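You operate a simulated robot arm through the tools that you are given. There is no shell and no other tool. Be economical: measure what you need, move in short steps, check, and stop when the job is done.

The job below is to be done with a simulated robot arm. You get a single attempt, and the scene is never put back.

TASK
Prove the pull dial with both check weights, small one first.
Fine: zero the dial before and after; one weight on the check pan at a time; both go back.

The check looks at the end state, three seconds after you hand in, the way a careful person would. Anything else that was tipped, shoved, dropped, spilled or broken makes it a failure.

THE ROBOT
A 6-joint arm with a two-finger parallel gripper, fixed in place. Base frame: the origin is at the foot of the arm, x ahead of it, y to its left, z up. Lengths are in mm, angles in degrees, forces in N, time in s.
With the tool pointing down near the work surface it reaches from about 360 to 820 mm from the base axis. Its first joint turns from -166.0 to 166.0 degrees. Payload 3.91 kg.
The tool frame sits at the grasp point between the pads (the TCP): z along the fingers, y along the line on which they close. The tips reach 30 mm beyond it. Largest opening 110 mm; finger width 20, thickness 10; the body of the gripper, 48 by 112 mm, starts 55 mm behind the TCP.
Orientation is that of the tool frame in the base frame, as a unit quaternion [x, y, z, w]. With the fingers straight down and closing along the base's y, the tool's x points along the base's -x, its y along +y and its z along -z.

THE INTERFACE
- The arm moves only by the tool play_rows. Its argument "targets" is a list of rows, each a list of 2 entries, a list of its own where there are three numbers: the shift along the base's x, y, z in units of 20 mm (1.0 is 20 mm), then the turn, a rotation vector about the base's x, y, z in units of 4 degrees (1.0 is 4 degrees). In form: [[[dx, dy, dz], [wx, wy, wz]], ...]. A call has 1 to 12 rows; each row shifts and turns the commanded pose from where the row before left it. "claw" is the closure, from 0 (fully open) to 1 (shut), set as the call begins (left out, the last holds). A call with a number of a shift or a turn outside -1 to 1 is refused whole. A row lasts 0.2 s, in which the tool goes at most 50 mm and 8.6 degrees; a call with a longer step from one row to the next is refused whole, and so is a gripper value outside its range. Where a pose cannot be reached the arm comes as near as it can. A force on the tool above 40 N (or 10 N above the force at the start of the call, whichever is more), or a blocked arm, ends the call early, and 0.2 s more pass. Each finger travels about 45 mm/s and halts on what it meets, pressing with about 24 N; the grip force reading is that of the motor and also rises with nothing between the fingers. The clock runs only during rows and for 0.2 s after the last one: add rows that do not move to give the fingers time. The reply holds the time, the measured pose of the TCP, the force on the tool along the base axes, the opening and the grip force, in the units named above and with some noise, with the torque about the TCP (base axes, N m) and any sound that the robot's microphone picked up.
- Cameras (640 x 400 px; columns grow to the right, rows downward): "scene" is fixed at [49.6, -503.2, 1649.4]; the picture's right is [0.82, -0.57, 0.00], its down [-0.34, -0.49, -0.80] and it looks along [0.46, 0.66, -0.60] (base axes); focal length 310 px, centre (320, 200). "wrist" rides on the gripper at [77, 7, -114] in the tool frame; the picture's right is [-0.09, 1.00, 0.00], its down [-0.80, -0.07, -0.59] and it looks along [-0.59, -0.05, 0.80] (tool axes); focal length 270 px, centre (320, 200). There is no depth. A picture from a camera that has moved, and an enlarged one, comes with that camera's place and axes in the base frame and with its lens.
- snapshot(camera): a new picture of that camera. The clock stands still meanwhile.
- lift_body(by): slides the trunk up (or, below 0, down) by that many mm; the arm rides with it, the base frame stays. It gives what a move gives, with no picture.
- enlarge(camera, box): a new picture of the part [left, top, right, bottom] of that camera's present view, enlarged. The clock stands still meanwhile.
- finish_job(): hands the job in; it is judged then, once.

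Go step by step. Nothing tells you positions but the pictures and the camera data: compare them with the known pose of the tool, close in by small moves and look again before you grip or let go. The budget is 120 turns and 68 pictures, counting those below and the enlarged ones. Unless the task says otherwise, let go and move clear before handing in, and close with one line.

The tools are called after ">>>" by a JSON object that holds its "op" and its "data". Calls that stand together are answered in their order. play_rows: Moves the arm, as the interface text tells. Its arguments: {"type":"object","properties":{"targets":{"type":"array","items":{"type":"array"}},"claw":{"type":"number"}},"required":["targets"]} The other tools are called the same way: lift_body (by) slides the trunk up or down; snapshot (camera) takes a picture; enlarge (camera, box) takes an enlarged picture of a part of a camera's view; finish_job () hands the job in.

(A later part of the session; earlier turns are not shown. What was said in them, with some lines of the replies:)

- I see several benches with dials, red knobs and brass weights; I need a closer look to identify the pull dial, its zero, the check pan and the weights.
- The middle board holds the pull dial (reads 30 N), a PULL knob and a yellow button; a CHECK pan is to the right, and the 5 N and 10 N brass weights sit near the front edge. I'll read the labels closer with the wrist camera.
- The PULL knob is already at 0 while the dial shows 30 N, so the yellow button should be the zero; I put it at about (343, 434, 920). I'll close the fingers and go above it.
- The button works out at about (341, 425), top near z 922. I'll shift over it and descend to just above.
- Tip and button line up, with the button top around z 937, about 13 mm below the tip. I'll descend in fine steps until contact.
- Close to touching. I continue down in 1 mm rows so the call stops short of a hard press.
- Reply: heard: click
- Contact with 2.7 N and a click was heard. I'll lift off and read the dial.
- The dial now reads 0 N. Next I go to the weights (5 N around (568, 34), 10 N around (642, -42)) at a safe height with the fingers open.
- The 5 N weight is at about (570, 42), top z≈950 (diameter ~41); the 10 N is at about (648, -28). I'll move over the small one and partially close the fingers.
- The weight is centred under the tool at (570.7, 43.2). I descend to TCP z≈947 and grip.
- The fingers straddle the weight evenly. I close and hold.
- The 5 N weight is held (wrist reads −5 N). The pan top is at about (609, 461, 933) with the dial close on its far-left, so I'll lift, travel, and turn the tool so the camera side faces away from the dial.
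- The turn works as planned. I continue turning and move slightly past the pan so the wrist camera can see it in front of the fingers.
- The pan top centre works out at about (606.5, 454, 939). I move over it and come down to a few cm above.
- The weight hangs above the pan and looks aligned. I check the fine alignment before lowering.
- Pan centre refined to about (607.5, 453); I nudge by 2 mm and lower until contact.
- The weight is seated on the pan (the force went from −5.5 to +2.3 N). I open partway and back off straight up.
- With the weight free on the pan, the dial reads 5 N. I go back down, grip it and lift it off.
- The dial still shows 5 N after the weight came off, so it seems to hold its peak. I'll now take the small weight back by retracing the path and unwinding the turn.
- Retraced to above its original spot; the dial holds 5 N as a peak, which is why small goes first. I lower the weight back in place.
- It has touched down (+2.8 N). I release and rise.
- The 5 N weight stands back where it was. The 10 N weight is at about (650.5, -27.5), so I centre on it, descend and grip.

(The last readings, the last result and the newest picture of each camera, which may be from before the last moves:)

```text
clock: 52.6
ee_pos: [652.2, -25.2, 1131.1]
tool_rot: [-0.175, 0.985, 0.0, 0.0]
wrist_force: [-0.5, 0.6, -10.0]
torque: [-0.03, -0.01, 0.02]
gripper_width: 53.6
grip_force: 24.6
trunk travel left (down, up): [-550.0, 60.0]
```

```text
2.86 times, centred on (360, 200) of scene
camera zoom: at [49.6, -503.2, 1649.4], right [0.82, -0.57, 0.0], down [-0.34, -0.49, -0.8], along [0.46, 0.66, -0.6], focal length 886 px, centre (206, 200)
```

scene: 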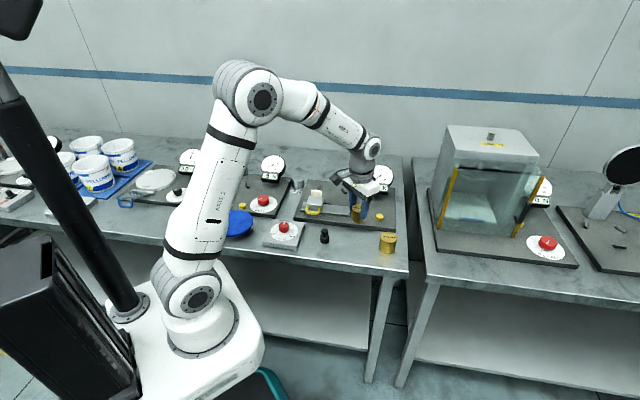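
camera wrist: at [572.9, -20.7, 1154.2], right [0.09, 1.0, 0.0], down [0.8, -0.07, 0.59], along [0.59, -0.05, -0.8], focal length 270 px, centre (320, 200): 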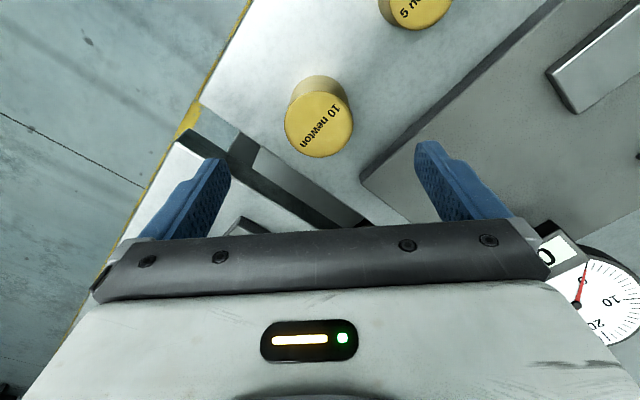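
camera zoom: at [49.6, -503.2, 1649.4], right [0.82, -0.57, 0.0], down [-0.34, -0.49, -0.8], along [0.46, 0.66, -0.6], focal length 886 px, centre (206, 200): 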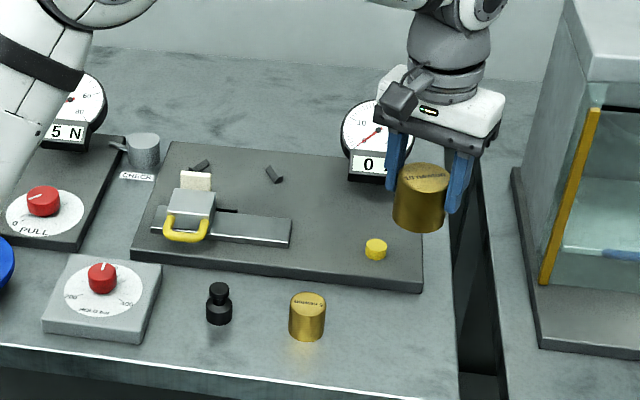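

The 10 N weight is held (−10 N). I carry it the same way to above the pan, turning as before.

>>> {"op": "play_rows", "data": {"targets": [[[-0.1, 1, 0], [0, 0, 1]], [[-0.1, 1, 0], [0, 0, 1]], [[-0.1, 1, 0], [0, 0, 1]], [[-0.1, 1, 0], [0, 0, 1]], [[-0.1, 1, 0], [0, 0, 1]], [[-0.1, 1, 0], [0, 0, 1]], [[-0.1, 1, 0], [0, 0, 1]], [[-0.1, 1, 0], [0, 0, 1]], [[-0.1, 1, 0], [0, 0, 1]], [[-0.1, 1, 0], [0, 0, 1]], [[-0.1, 1, 0], [0, 0, 1]], [[-0.1, 1, 0], [0, 0, 1]]]}}

>>> {"op": "play_rows", "data": {"targets": [[[-0.1, 1, 0], [0, 0, 1]], [[-0.1, 1, 0], [0, 0, 1]], [[-0.1, 1, 0], [0, 0, 1]], [[-0.1, 1, 0], [0, 0, 1]], [[-0.1, 1, 0], [0, 0, 1]], [[-0.1, 1, 0], [0, 0, 1]], [[-0.1, 1, 0], [0, 0, 1]], [[-0.1, 1, 0], [0, 0, 1]], [[-0.1, 1, 0], [0, 0, 1]], [[-0.1, 1, 0], [0, 0, 1]], [[0, 1, 0], [0, 0, 1]], [[0, 1, 0], [0, 0, 1]]]}}

>>> {"op": "play_rows", "data": {"targets": [[[0, 0, 0], [0, 0, 1]], [[0, 0, 0], [0, 0, 1]], [[0, 0, 0], [0, 0, 1]], [[0, 0, 0], [0, 0, 1]], [[0, 0, 0], [0, 0, 1]], [[0, 0, -1], [0, 0, 0]], [[0, 0, -1], [0, 0, 0]], [[0, 0, -1], [0, 0, 0]], [[0, 0, -1], [0, 0, 0]], [[0, 0, -1], [0, 0, 0]]]}}

>>> {"op": "enlarge", "data": {"camera": "wrist", "box": [250, 60, 390, 220]}}

>>> {"op": "enlarge", "data": {"camera": "scene", "box": [250, 130, 340, 210]}}

```text
clock: 55.2
ee_pos: [628.4, 213.3, 1130.0]
tool_rot: [-0.56, 0.829, 0.0, -0.001]
wrist_force: [-1.0, 0.2, -10.4]
torque: [0.02, 0.02, 0.02]
gripper_width: 53.9
grip_force: 23.8
trunk travel left (down, up): [-550.0, 60.0]
```

```text
clock: 57.8
ee_pos: [608.6, 454.4, 1129.7]
tool_rot: [0.849, -0.529, 0.0, 0.001]
wrist_force: [1.1, 0.2, -9.9]
torque: [-0.01, -0.02, -0.01]
gripper_width: 53.6
grip_force: 24.2
trunk travel left (down, up): [-550.0, 60.0]
```

```text
clock: 60.0
ee_pos: [607.9, 452.5, 1028.0]
tool_rot: [0.927, -0.374, 0.0, 0.002]
wrist_force: [0.1, 0.6, -9.9]
torque: [0.01, -0.02, -0.01]
gripper_width: 53.7
grip_force: 24.0
trunk travel left (down, up): [-550.0, 60.0]
```

```text
2.50 times, centred on (320, 140) of wrist
camera zoom: at [659.5, 394.8, 1144.7], right [-0.76, -0.66, 0.0], down [-0.53, 0.61, 0.59], along [-0.39, 0.45, -0.8], focal length 676 px, centre (320, 350)
```

zoom: 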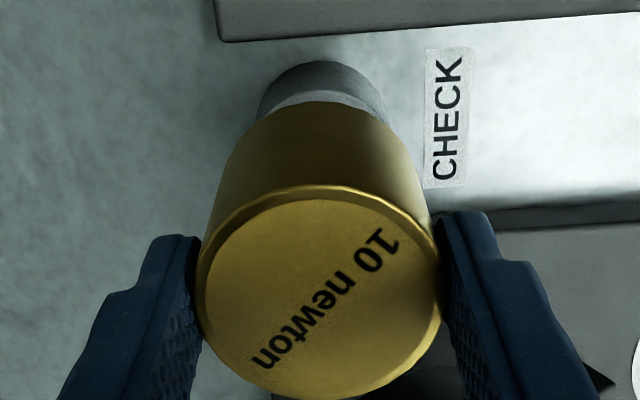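

```text
5.00 times, centred on (295, 170) of scene
camera zoom: at [49.6, -503.2, 1649.4], right [0.82, -0.57, 0.0], down [-0.34, -0.49, -0.8], along [0.46, 0.66, -0.6], focal length 1551 px, centre (445, 350)
```

zoom: 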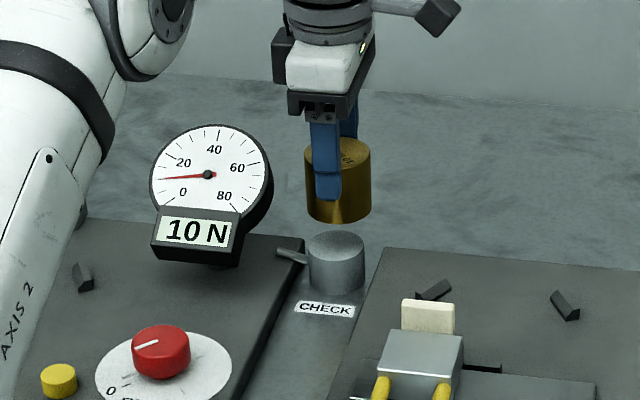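

Well aligned over the pan. I lower the 10 N weight to just above contact, then slowly.

>>> {"op": "play_rows", "data": {"targets": [[[0, 0, -0.8], [0, 0, 0]], [[0, 0, -0.6], [0, 0, 0]], [[0, 0, -0.2], [0, 0, 0]], [[0, 0, -0.1], [0, 0, 0]], [[0, 0, -0.05], [0, 0, 0]], [[0, 0, -0.05], [0, 0, 0]]]}}

```text
clock: 61.4
ee_pos: [607.8, 453.3, 993.9]
tool_rot: [0.927, -0.375, 0.0, 0.001]
wrist_force: [-0.3, 0.7, -8.7]
torque: [0.0, 0.01, 0.02]
gripper_width: 53.8
grip_force: 24.3
trunk travel left (down, up): [-550.0, 60.0]
```

>>> {"op": "play_rows", "data": {"targets": [[[0, 0, -0.05], [0, 0, 0]], [[0, 0, -0.05], [0, 0, 0]], [[0, 0, -0.05], [0, 0, 0]]]}}

```text
clock: 62.2
ee_pos: [609.2, 453.8, 993.8]
tool_rot: [0.927, -0.374, 0.0, -0.001]
wrist_force: [0.9, -0.7, 1.1]
torque: [-0.11, 0.21, 0.02]
gripper_width: 53.5
grip_force: 24.4
trunk travel left (down, up): [-550.0, 60.0]
```

Seated (force −9 to +1 N). I release, rise and read the dial.

>>> {"op": "play_rows", "data": {"targets": [[[0, 0, 0], [0, 0, 0]], [[0, 0, 0], [0, 0, 0]], [[0, 0, 0], [0, 0, 0]]], "claw": 0.25}}

>>> {"op": "play_rows", "data": {"targets": [[[0, 0, 0.5], [0, 0, 0]], [[0, 0, 1], [0, 0, 0]], [[0, 0, 1], [0, 0, 0]], [[0, 0, 1], [0, 0, 0]], [[0, 0, 1], [0, 0, 0]]]}}

>>> {"op": "enlarge", "data": {"camera": "scene", "box": [250, 130, 340, 210]}}

```text
clock: 63.0
ee_pos: [607.3, 453.7, 991.6]
tool_rot: [0.927, -0.375, 0.0, 0.0]
wrist_force: [0.1, 0.2, -0.5]
torque: [-0.03, 0.01, -0.01]
gripper_width: 82.6
grip_force: 0.0
trunk travel left (down, up): [-550.0, 60.0]
```

```text
clock: 64.2
ee_pos: [607.7, 453.0, 1082.4]
tool_rot: [0.927, -0.374, -0.001, 0.0]
wrist_force: [0.1, 0.0, 0.4]
torque: [0.02, 0.02, 0.02]
gripper_width: 82.4
grip_force: 0.0
trunk travel left (down, up): [-550.0, 60.0]
```

```text
5.00 times, centred on (295, 170) of scene
camera zoom: at [49.6, -503.2, 1649.4], right [0.82, -0.57, 0.0], down [-0.34, -0.49, -0.8], along [0.46, 0.66, -0.6], focal length 1551 px, centre (445, 350)
```

zoom: 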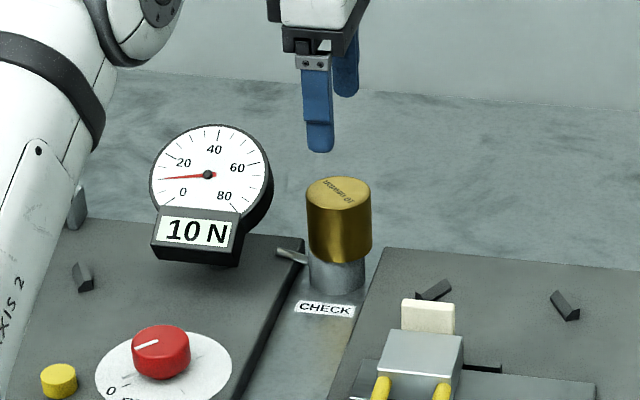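

The dial reads 10 N. I pick the weight up again and lift it clear.

>>> {"op": "play_rows", "data": {"targets": [[[0, 0, -1], [0, 0, 0]], [[0, 0, -1], [0, 0, 0]], [[0, 0, -1], [0, 0, 0]], [[0, 0, -1], [0, 0, 0]], [[0, 0, -0.45], [0, 0, 0]]]}}

>>> {"op": "play_rows", "data": {"targets": [[[0, 0, 0], [0, 0, 0]], [[0, 0, 0], [0, 0, 0]], [[0, 0, 0], [0, 0, 0]], [[0, 0, 0], [0, 0, 0]], [[0, 0, 0], [0, 0, 0]]], "claw": 1}}

>>> {"op": "play_rows", "data": {"targets": [[[0, 0, 0.2], [0, 0, 0]], [[0, 0, 0.7], [0, 0, 0]], [[0, 0, 1], [0, 0, 0]], [[0, 0, 1], [0, 0, 0]], [[0, 0, 1], [0, 0, 0]], [[0, 0, 1], [0, 0, 0]], [[0, 0, 1], [0, 0, 0]], [[0, 0, 1], [0, 0, 0]]]}}

```text
clock: 65.4
ee_pos: [607.7, 453.9, 990.6]
tool_rot: [0.927, -0.374, 0.0, -0.001]
wrist_force: [-0.2, 0.4, 0.5]
torque: [0.02, 0.0, -0.04]
gripper_width: 82.5
grip_force: 0.0
trunk travel left (down, up): [-550.0, 60.0]
```

```text
clock: 66.6
ee_pos: [606.5, 453.0, 992.6]
tool_rot: [0.927, -0.374, 0.0, 0.0]
wrist_force: [1.3, 0.4, 0.2]
torque: [0.14, -0.15, -0.01]
gripper_width: 53.5
grip_force: 23.9
trunk travel left (down, up): [-550.0, 60.0]
```

```text
clock: 68.4
ee_pos: [607.0, 454.4, 1131.1]
tool_rot: [0.927, -0.375, 0.001, 0.001]
wrist_force: [-0.8, 0.5, -8.9]
torque: [0.05, -0.02, -0.03]
gripper_width: 53.5
grip_force: 23.7
trunk travel left (down, up): [-550.0, 60.0]
```

Retracing to the big weight's place with the turn unwound.

>>> {"op": "play_rows", "data": {"targets": [[[0, -1, 0], [0, 0, -1]], [[0, -1, 0], [0, 0, -1]], [[0.1, -1, 0], [0, 0, -1]], [[0.1, -1, 0], [0, 0, -1]], [[0.1, -1, 0], [0, 0, -1]], [[0.1, -1, 0], [0, 0, -1]], [[0.1, -1, 0], [0, 0, -1]], [[0.1, -1, 0], [0, 0, -1]], [[0.1, -1, 0], [0, 0, -1]], [[0.1, -1, 0], [0, 0, -1]], [[0.1, -1, 0], [0, 0, -1]], [[0.1, -1, 0], [0, 0, -1]]]}}

>>> {"op": "play_rows", "data": {"targets": [[[0.1, -1, 0], [0, 0, -1]], [[0.1, -1, 0], [0, 0, -1]], [[0.1, -1, 0], [0, 0, -1]], [[0.1, -1, 0], [0, 0, -1]], [[0.1, -1, 0], [0, 0, -1]], [[0.1, -1, 0], [0, 0, -1]], [[0.1, -1, 0], [0, 0, -1]], [[0.1, -1, 0], [0, 0, -1]], [[0.1, -1, 0], [0, 0, -1]], [[0.1, -1, 0], [0, 0, -1]], [[0.1, -1, 0], [0, 0, -1]], [[0.1, -1, 0], [0, 0, -1]]]}}

>>> {"op": "play_rows", "data": {"targets": [[[0, 0, 0], [0, 0, -1]], [[0, 0, 0], [0, 0, -1]], [[0, 0, 0], [0, 0, -1]], [[0, 0, 0], [0, 0, -1]], [[0, 0, 0], [0, 0, -1]], [[0, 0, -1], [0, 0, -1]], [[0, 0, -1], [0, 0, -1]], [[0, 0, -1], [0, 0, -1]], [[0, 0, -1], [0, 0, -1]], [[0, 0, -1], [0, 0, -1]], [[0, 0, -1], [0, 0, 0]]]}}

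>>> {"op": "enlarge", "data": {"camera": "scene", "box": [300, 170, 420, 270]}}

```text
clock: 71.0
ee_pos: [628.4, 213.0, 1130.6]
tool_rot: [-0.695, 0.719, 0.0, 0.0]
wrist_force: [-0.6, 0.0, -9.5]
torque: [0.05, -0.01, 0.02]
gripper_width: 53.9
grip_force: 23.9
trunk travel left (down, up): [-550.0, 60.0]
```

```text
clock: 73.6
ee_pos: [650.6, -27.0, 1129.9]
tool_rot: [-0.341, 0.94, 0.001, 0.0]
wrist_force: [0.0, -0.4, -11.0]
torque: [0.0, 0.02, 0.02]
gripper_width: 53.5
grip_force: 24.3
trunk travel left (down, up): [-550.0, 60.0]
```

```text
clock: 76.0
ee_pos: [651.5, -27.5, 1009.4]
tool_rot: [0.001, 1.0, -0.001, -0.001]
wrist_force: [0.1, 0.3, -10.1]
torque: [0.0, -0.02, -0.01]
gripper_width: 53.9
grip_force: 23.8
trunk travel left (down, up): [-550.0, 60.0]
```

```text
4.00 times, centred on (360, 220) of scene
camera zoom: at [49.6, -503.2, 1649.4], right [0.82, -0.57, 0.0], down [-0.34, -0.49, -0.8], along [0.46, 0.66, -0.6], focal length 1240 px, centre (160, 120)
```

zoom: 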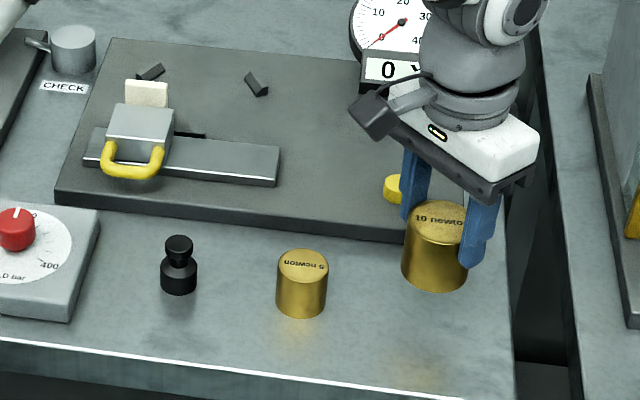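

Over its spot. I lower the last 58 mm, slowing near the table.

>>> {"op": "play_rows", "data": {"targets": [[[0, 0, -1], [0, 0, 0]], [[0, 0, -0.9], [0, 0, 0]], [[0, 0, -0.5], [0, 0, 0]], [[0, 0, -0.2], [0, 0, 0]], [[0, 0, -0.1], [0, 0, 0]], [[0, 0, -0.05], [0, 0, 0]], [[0, 0, 0], [0, 0, 0]]]}}

```text
clock: 77.6
ee_pos: [651.3, -26.5, 956.8]
tool_rot: [0.0, 1.0, 0.0, 0.002]
wrist_force: [4.2, 0.3, 16.7]
torque: [0.28, -0.19, 0.04]
gripper_width: 53.5
grip_force: 23.8
trunk travel left (down, up): [-550.0, 60.0]
```

Contact came a bit early and it is pressing ~17 N; I relax upward 3 mm before letting go.

>>> {"op": "play_rows", "data": {"targets": [[[0, 0, 0.1], [0, 0, 0]], [[0, 0, 0.05], [0, 0, 0]]]}}

```text
clock: 78.2
ee_pos: [650.1, -27.3, 957.1]
tool_rot: [0.0, 1.0, 0.0, -0.002]
wrist_force: [4.1, -0.2, -1.6]
torque: [0.03, -0.46, 0.04]
gripper_width: 53.7
grip_force: 24.0
trunk travel left (down, up): [-550.0, 60.0]
```

>>> {"op": "enlarge", "data": {"camera": "scene", "box": [350, 210, 420, 265]}}

>>> {"op": "snapshot", "data": {"camera": "wrist"}}

```text
7.27 times, centred on (385, 238) of scene
camera zoom: at [49.6, -503.2, 1649.4], right [0.82, -0.57, 0.0], down [-0.34, -0.49, -0.8], along [0.46, 0.66, -0.6], focal length 2255 px, centre (-153, -73)
```

zoom: 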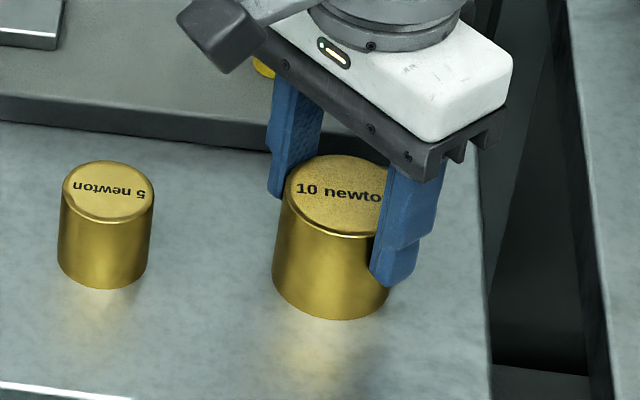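

```text
27 pictures are left
camera wrist: at [574.5, -19.9, 1072.4], right [0.09, 1.0, 0.0], down [0.8, -0.07, 0.59], along [0.59, -0.05, -0.81], focal length 270 px, centre (320, 200)
```

wrist: 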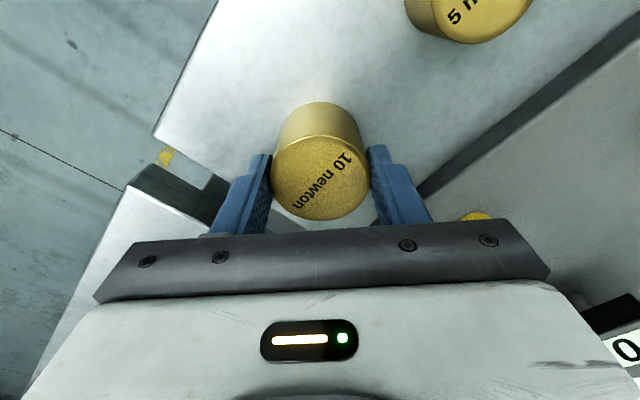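

The weight seems tilted a degree or two in the grip, so it rests on one edge; I ease down 1.5 mm and open so it settles flat.

>>> {"op": "play_rows", "data": {"targets": [[[0, 0, -0.08], [0, 0, 0]], [[0, 0, 0], [0, 0, 0]]]}}

>>> {"op": "play_rows", "data": {"targets": [[[0, 0, 0], [0, 0, 0]], [[0, 0, 0], [0, 0, 0]], [[0, 0, 0], [0, 0, 0]]], "claw": 0.2}}

>>> {"op": "play_rows", "data": {"targets": [[[0, 0, 0.5], [0, 0, 0]], [[0, 0, 1], [0, 0, 0]], [[0, 0, 1], [0, 0, 0]], [[0, 0, 1], [0, 0, 0]], [[0, 0, 1], [0, 0, 0]], [[0, 0, 1], [0, 0, 0]], [[0, 0, 1], [0, 0, 0]], [[0, 0, 1], [0, 0, 0]]]}}

>>> {"op": "enlarge", "data": {"camera": "scene", "box": [300, 190, 420, 270]}}

>>> {"op": "enlarge", "data": {"camera": "scene", "box": [200, 140, 310, 230]}}

```text
clock: 78.8
ee_pos: [650.5, -26.9, 955.8]
tool_rot: [0.0, 1.0, 0.0, -0.001]
wrist_force: [-0.6, 0.0, 1.7]
torque: [0.04, 0.23, 0.02]
gripper_width: 53.4
grip_force: 24.1
trunk travel left (down, up): [-550.0, 60.0]
```

```text
clock: 79.6
ee_pos: [650.6, -26.0, 957.3]
tool_rot: [0.0, 1.0, 0.001, 0.0]
wrist_force: [-0.9, 0.0, 0.2]
torque: [-0.01, 0.01, 0.01]
gripper_width: 88.1
grip_force: 0.1
trunk travel left (down, up): [-550.0, 60.0]
```

```text
clock: 81.4
ee_pos: [650.8, -27.0, 1107.0]
tool_rot: [0.001, 1.0, 0.0, 0.0]
wrist_force: [0.5, -1.4, 0.3]
torque: [0.0, 0.01, 0.01]
gripper_width: 88.2
grip_force: 0.1
trunk travel left (down, up): [-550.0, 60.0]
```

```text
5.00 times, centred on (360, 230) of scene
camera zoom: at [49.6, -503.2, 1649.4], right [0.82, -0.57, 0.0], down [-0.34, -0.49, -0.8], along [0.46, 0.66, -0.6], focal length 1551 px, centre (120, 50)
```

zoom: 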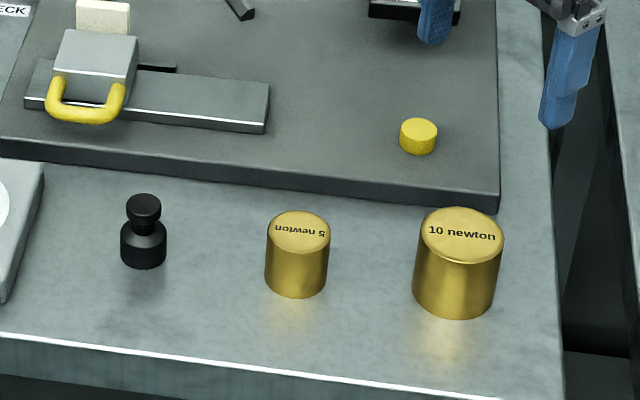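

```text
4.44 times, centred on (255, 185) of scene
camera zoom: at [49.6, -503.2, 1649.4], right [0.82, -0.57, 0.0], down [-0.34, -0.49, -0.8], along [0.46, 0.66, -0.6], focal length 1378 px, centre (609, 267)
```

zoom: 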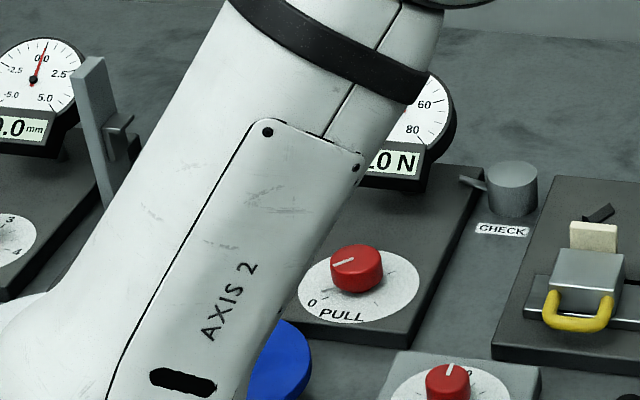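

Both weights are back in place and upright. Now back to the yellow button to zero the held 10 N.

>>> {"op": "play_rows", "data": {"targets": [[[-0.68, 0.98, 0.3], [0, 0, 0]], [[-0.68, 0.98, 0.3], [0, 0, 0]], [[-0.68, 0.98, 0], [0, 0, 0]], [[-0.68, 0.98, 0], [0, 0, 0]], [[-0.68, 0.98, 0], [0, 0, 0]], [[-0.68, 0.98, 0], [0, 0, 0]], [[-0.68, 0.98, 0], [0, 0, 0]], [[-0.68, 0.98, 0], [0, 0, 0]], [[-0.68, 0.98, 0], [0, 0, 0]], [[-0.68, 0.98, 0], [0, 0, 0]], [[-0.68, 0.98, 0], [0, 0, 0]], [[-0.68, 0.98, 0], [0, 0, 0]]], "claw": 1}}

>>> {"op": "play_rows", "data": {"targets": [[[-0.68, 0.98, 0], [0, 0, 0]], [[-0.68, 0.98, 0], [0, 0, 0]], [[-0.68, 0.98, 0], [0, 0, 0]], [[-0.68, 0.98, 0], [0, 0, 0]], [[-0.68, 0.98, 0], [0, 0, 0]], [[-0.68, 0.98, 0], [0, 0, 0]], [[-0.68, 0.98, 0], [0, 0, 0]], [[-0.68, 0.98, 0], [0, 0, 0]], [[-0.68, 0.98, 0], [0, 0, 0]], [[-0.68, 0.98, 0], [0, 0, 0]], [[-0.68, 0.98, 0], [0, 0, 0]], [[0, 0, 0], [0, 0, 0]]]}}

```text
clock: 84.0
ee_pos: [488.1, 210.0, 1118.8]
tool_rot: [0.0, 1.0, 0.0, 0.0]
wrist_force: [0.5, 1.8, 0.8]
torque: [0.0, 0.01, -0.04]
gripper_width: 0.1
grip_force: 24.1
trunk travel left (down, up): [-550.0, 60.0]
```

```text
clock: 86.6
ee_pos: [338.0, 425.0, 1119.0]
tool_rot: [0.0, 1.0, -0.001, -0.001]
wrist_force: [-0.4, -0.7, -0.2]
torque: [0.02, 0.02, 0.01]
gripper_width: 0.3
grip_force: 24.2
trunk travel left (down, up): [-550.0, 60.0]
```

Right over the button; I descend as before to just above contact, then press gently.

>>> {"op": "play_rows", "data": {"targets": [[[0, 0, -1], [0, 0, 0]], [[0, 0, -1], [0, 0, 0]], [[0, 0, -1], [0, 0, 0]], [[0, 0, -1], [0, 0, 0]], [[0, 0, -1], [0, 0, 0]], [[0, 0, -1], [0, 0, 0]], [[0, 0, -1], [0, 0, 0]], [[0, 0, -0.6], [0, 0, 0]]]}}

>>> {"op": "play_rows", "data": {"targets": [[[0, 0, -0.1], [0, 0, 0]], [[0, 0, -0.1], [0, 0, 0]], [[0, 0, -0.1], [0, 0, 0]], [[0, 0, -0.05], [0, 0, 0]], [[0, 0, -0.05], [0, 0, 0]]]}}

```text
clock: 88.4
ee_pos: [339.7, 424.3, 967.3]
tool_rot: [0.0, 1.0, 0.0, 0.001]
wrist_force: [-0.3, -0.1, -0.3]
torque: [0.02, -0.02, -0.01]
gripper_width: 0.3
grip_force: 24.3
trunk travel left (down, up): [-550.0, 60.0]
```

```text
clock: 89.6
ee_pos: [338.3, 425.2, 958.6]
tool_rot: [0.0, 1.0, 0.001, 0.0]
wrist_force: [0.6, 2.1, 2.1]
torque: [0.03, -0.03, 0.02]
gripper_width: 0.1
grip_force: 23.8
trunk travel left (down, up): [-550.0, 60.0]
heard: click
```

Click heard; I rise clear and check everything.

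>>> {"op": "play_rows", "data": {"targets": [[[0, 0, 0.4], [0, 0, 0]], [[0, 0, 1], [0, 0, 0]], [[0, 0, 1], [0, 0, 0]], [[0, 0, 1], [0, 0, 0]], [[0, 0, 1], [0, 0, 0]], [[0, 0, 1], [0, 0, 0]], [[0, 0, 1], [0, 0, 0]], [[0, 0, 1], [0, 0, 0]], [[0, 0, 1], [0, 0, 0]]]}}

>>> {"op": "enlarge", "data": {"camera": "scene", "box": [200, 140, 420, 270]}}

>>> {"op": "snapshot", "data": {"camera": "scene"}}

```text
clock: 91.6
ee_pos: [337.6, 423.9, 1128.9]
tool_rot: [0.0, 1.0, 0.0, 0.0]
wrist_force: [-0.3, -0.3, -0.4]
torque: [0.03, 0.01, -0.01]
gripper_width: 0.0
grip_force: 24.1
trunk travel left (down, up): [-550.0, 60.0]
```

```text
2.91 times, centred on (310, 205) of scene
camera zoom: at [49.6, -503.2, 1649.4], right [0.82, -0.57, 0.0], down [-0.34, -0.49, -0.8], along [0.46, 0.66, -0.6], focal length 902 px, centre (349, 186)
```

zoom: 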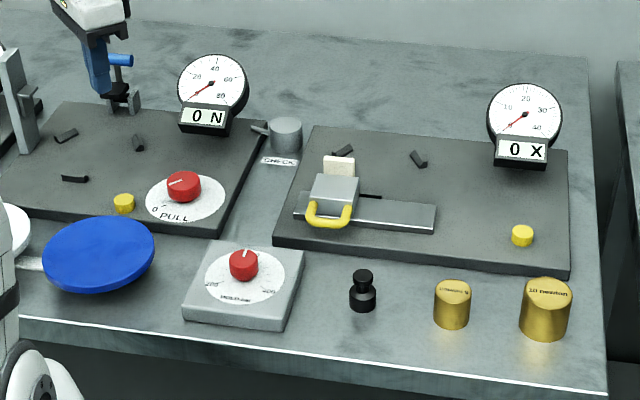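

```text
23 pictures are left
```

scene: 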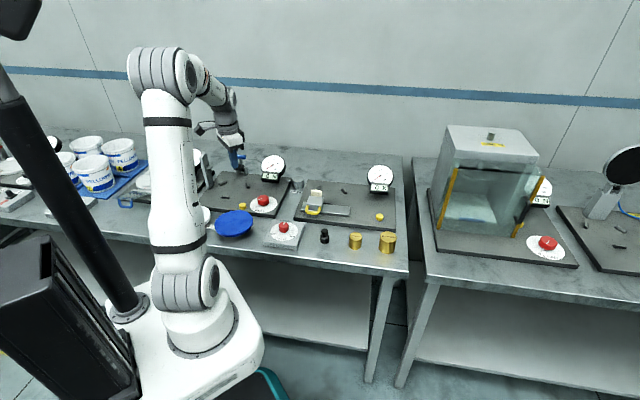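

The dial reads 0 N, both weights are back in place, nothing else has moved and the arm is clear. I hand in.

>>> {"op": "finish_job", "data": {}}

```text
The job is handed in.
```

The pull dial is proved: I zeroed it, it read 5 N and then 10 N with the matching weights, both weights are back in their places, and I zeroed it again to 0 N.
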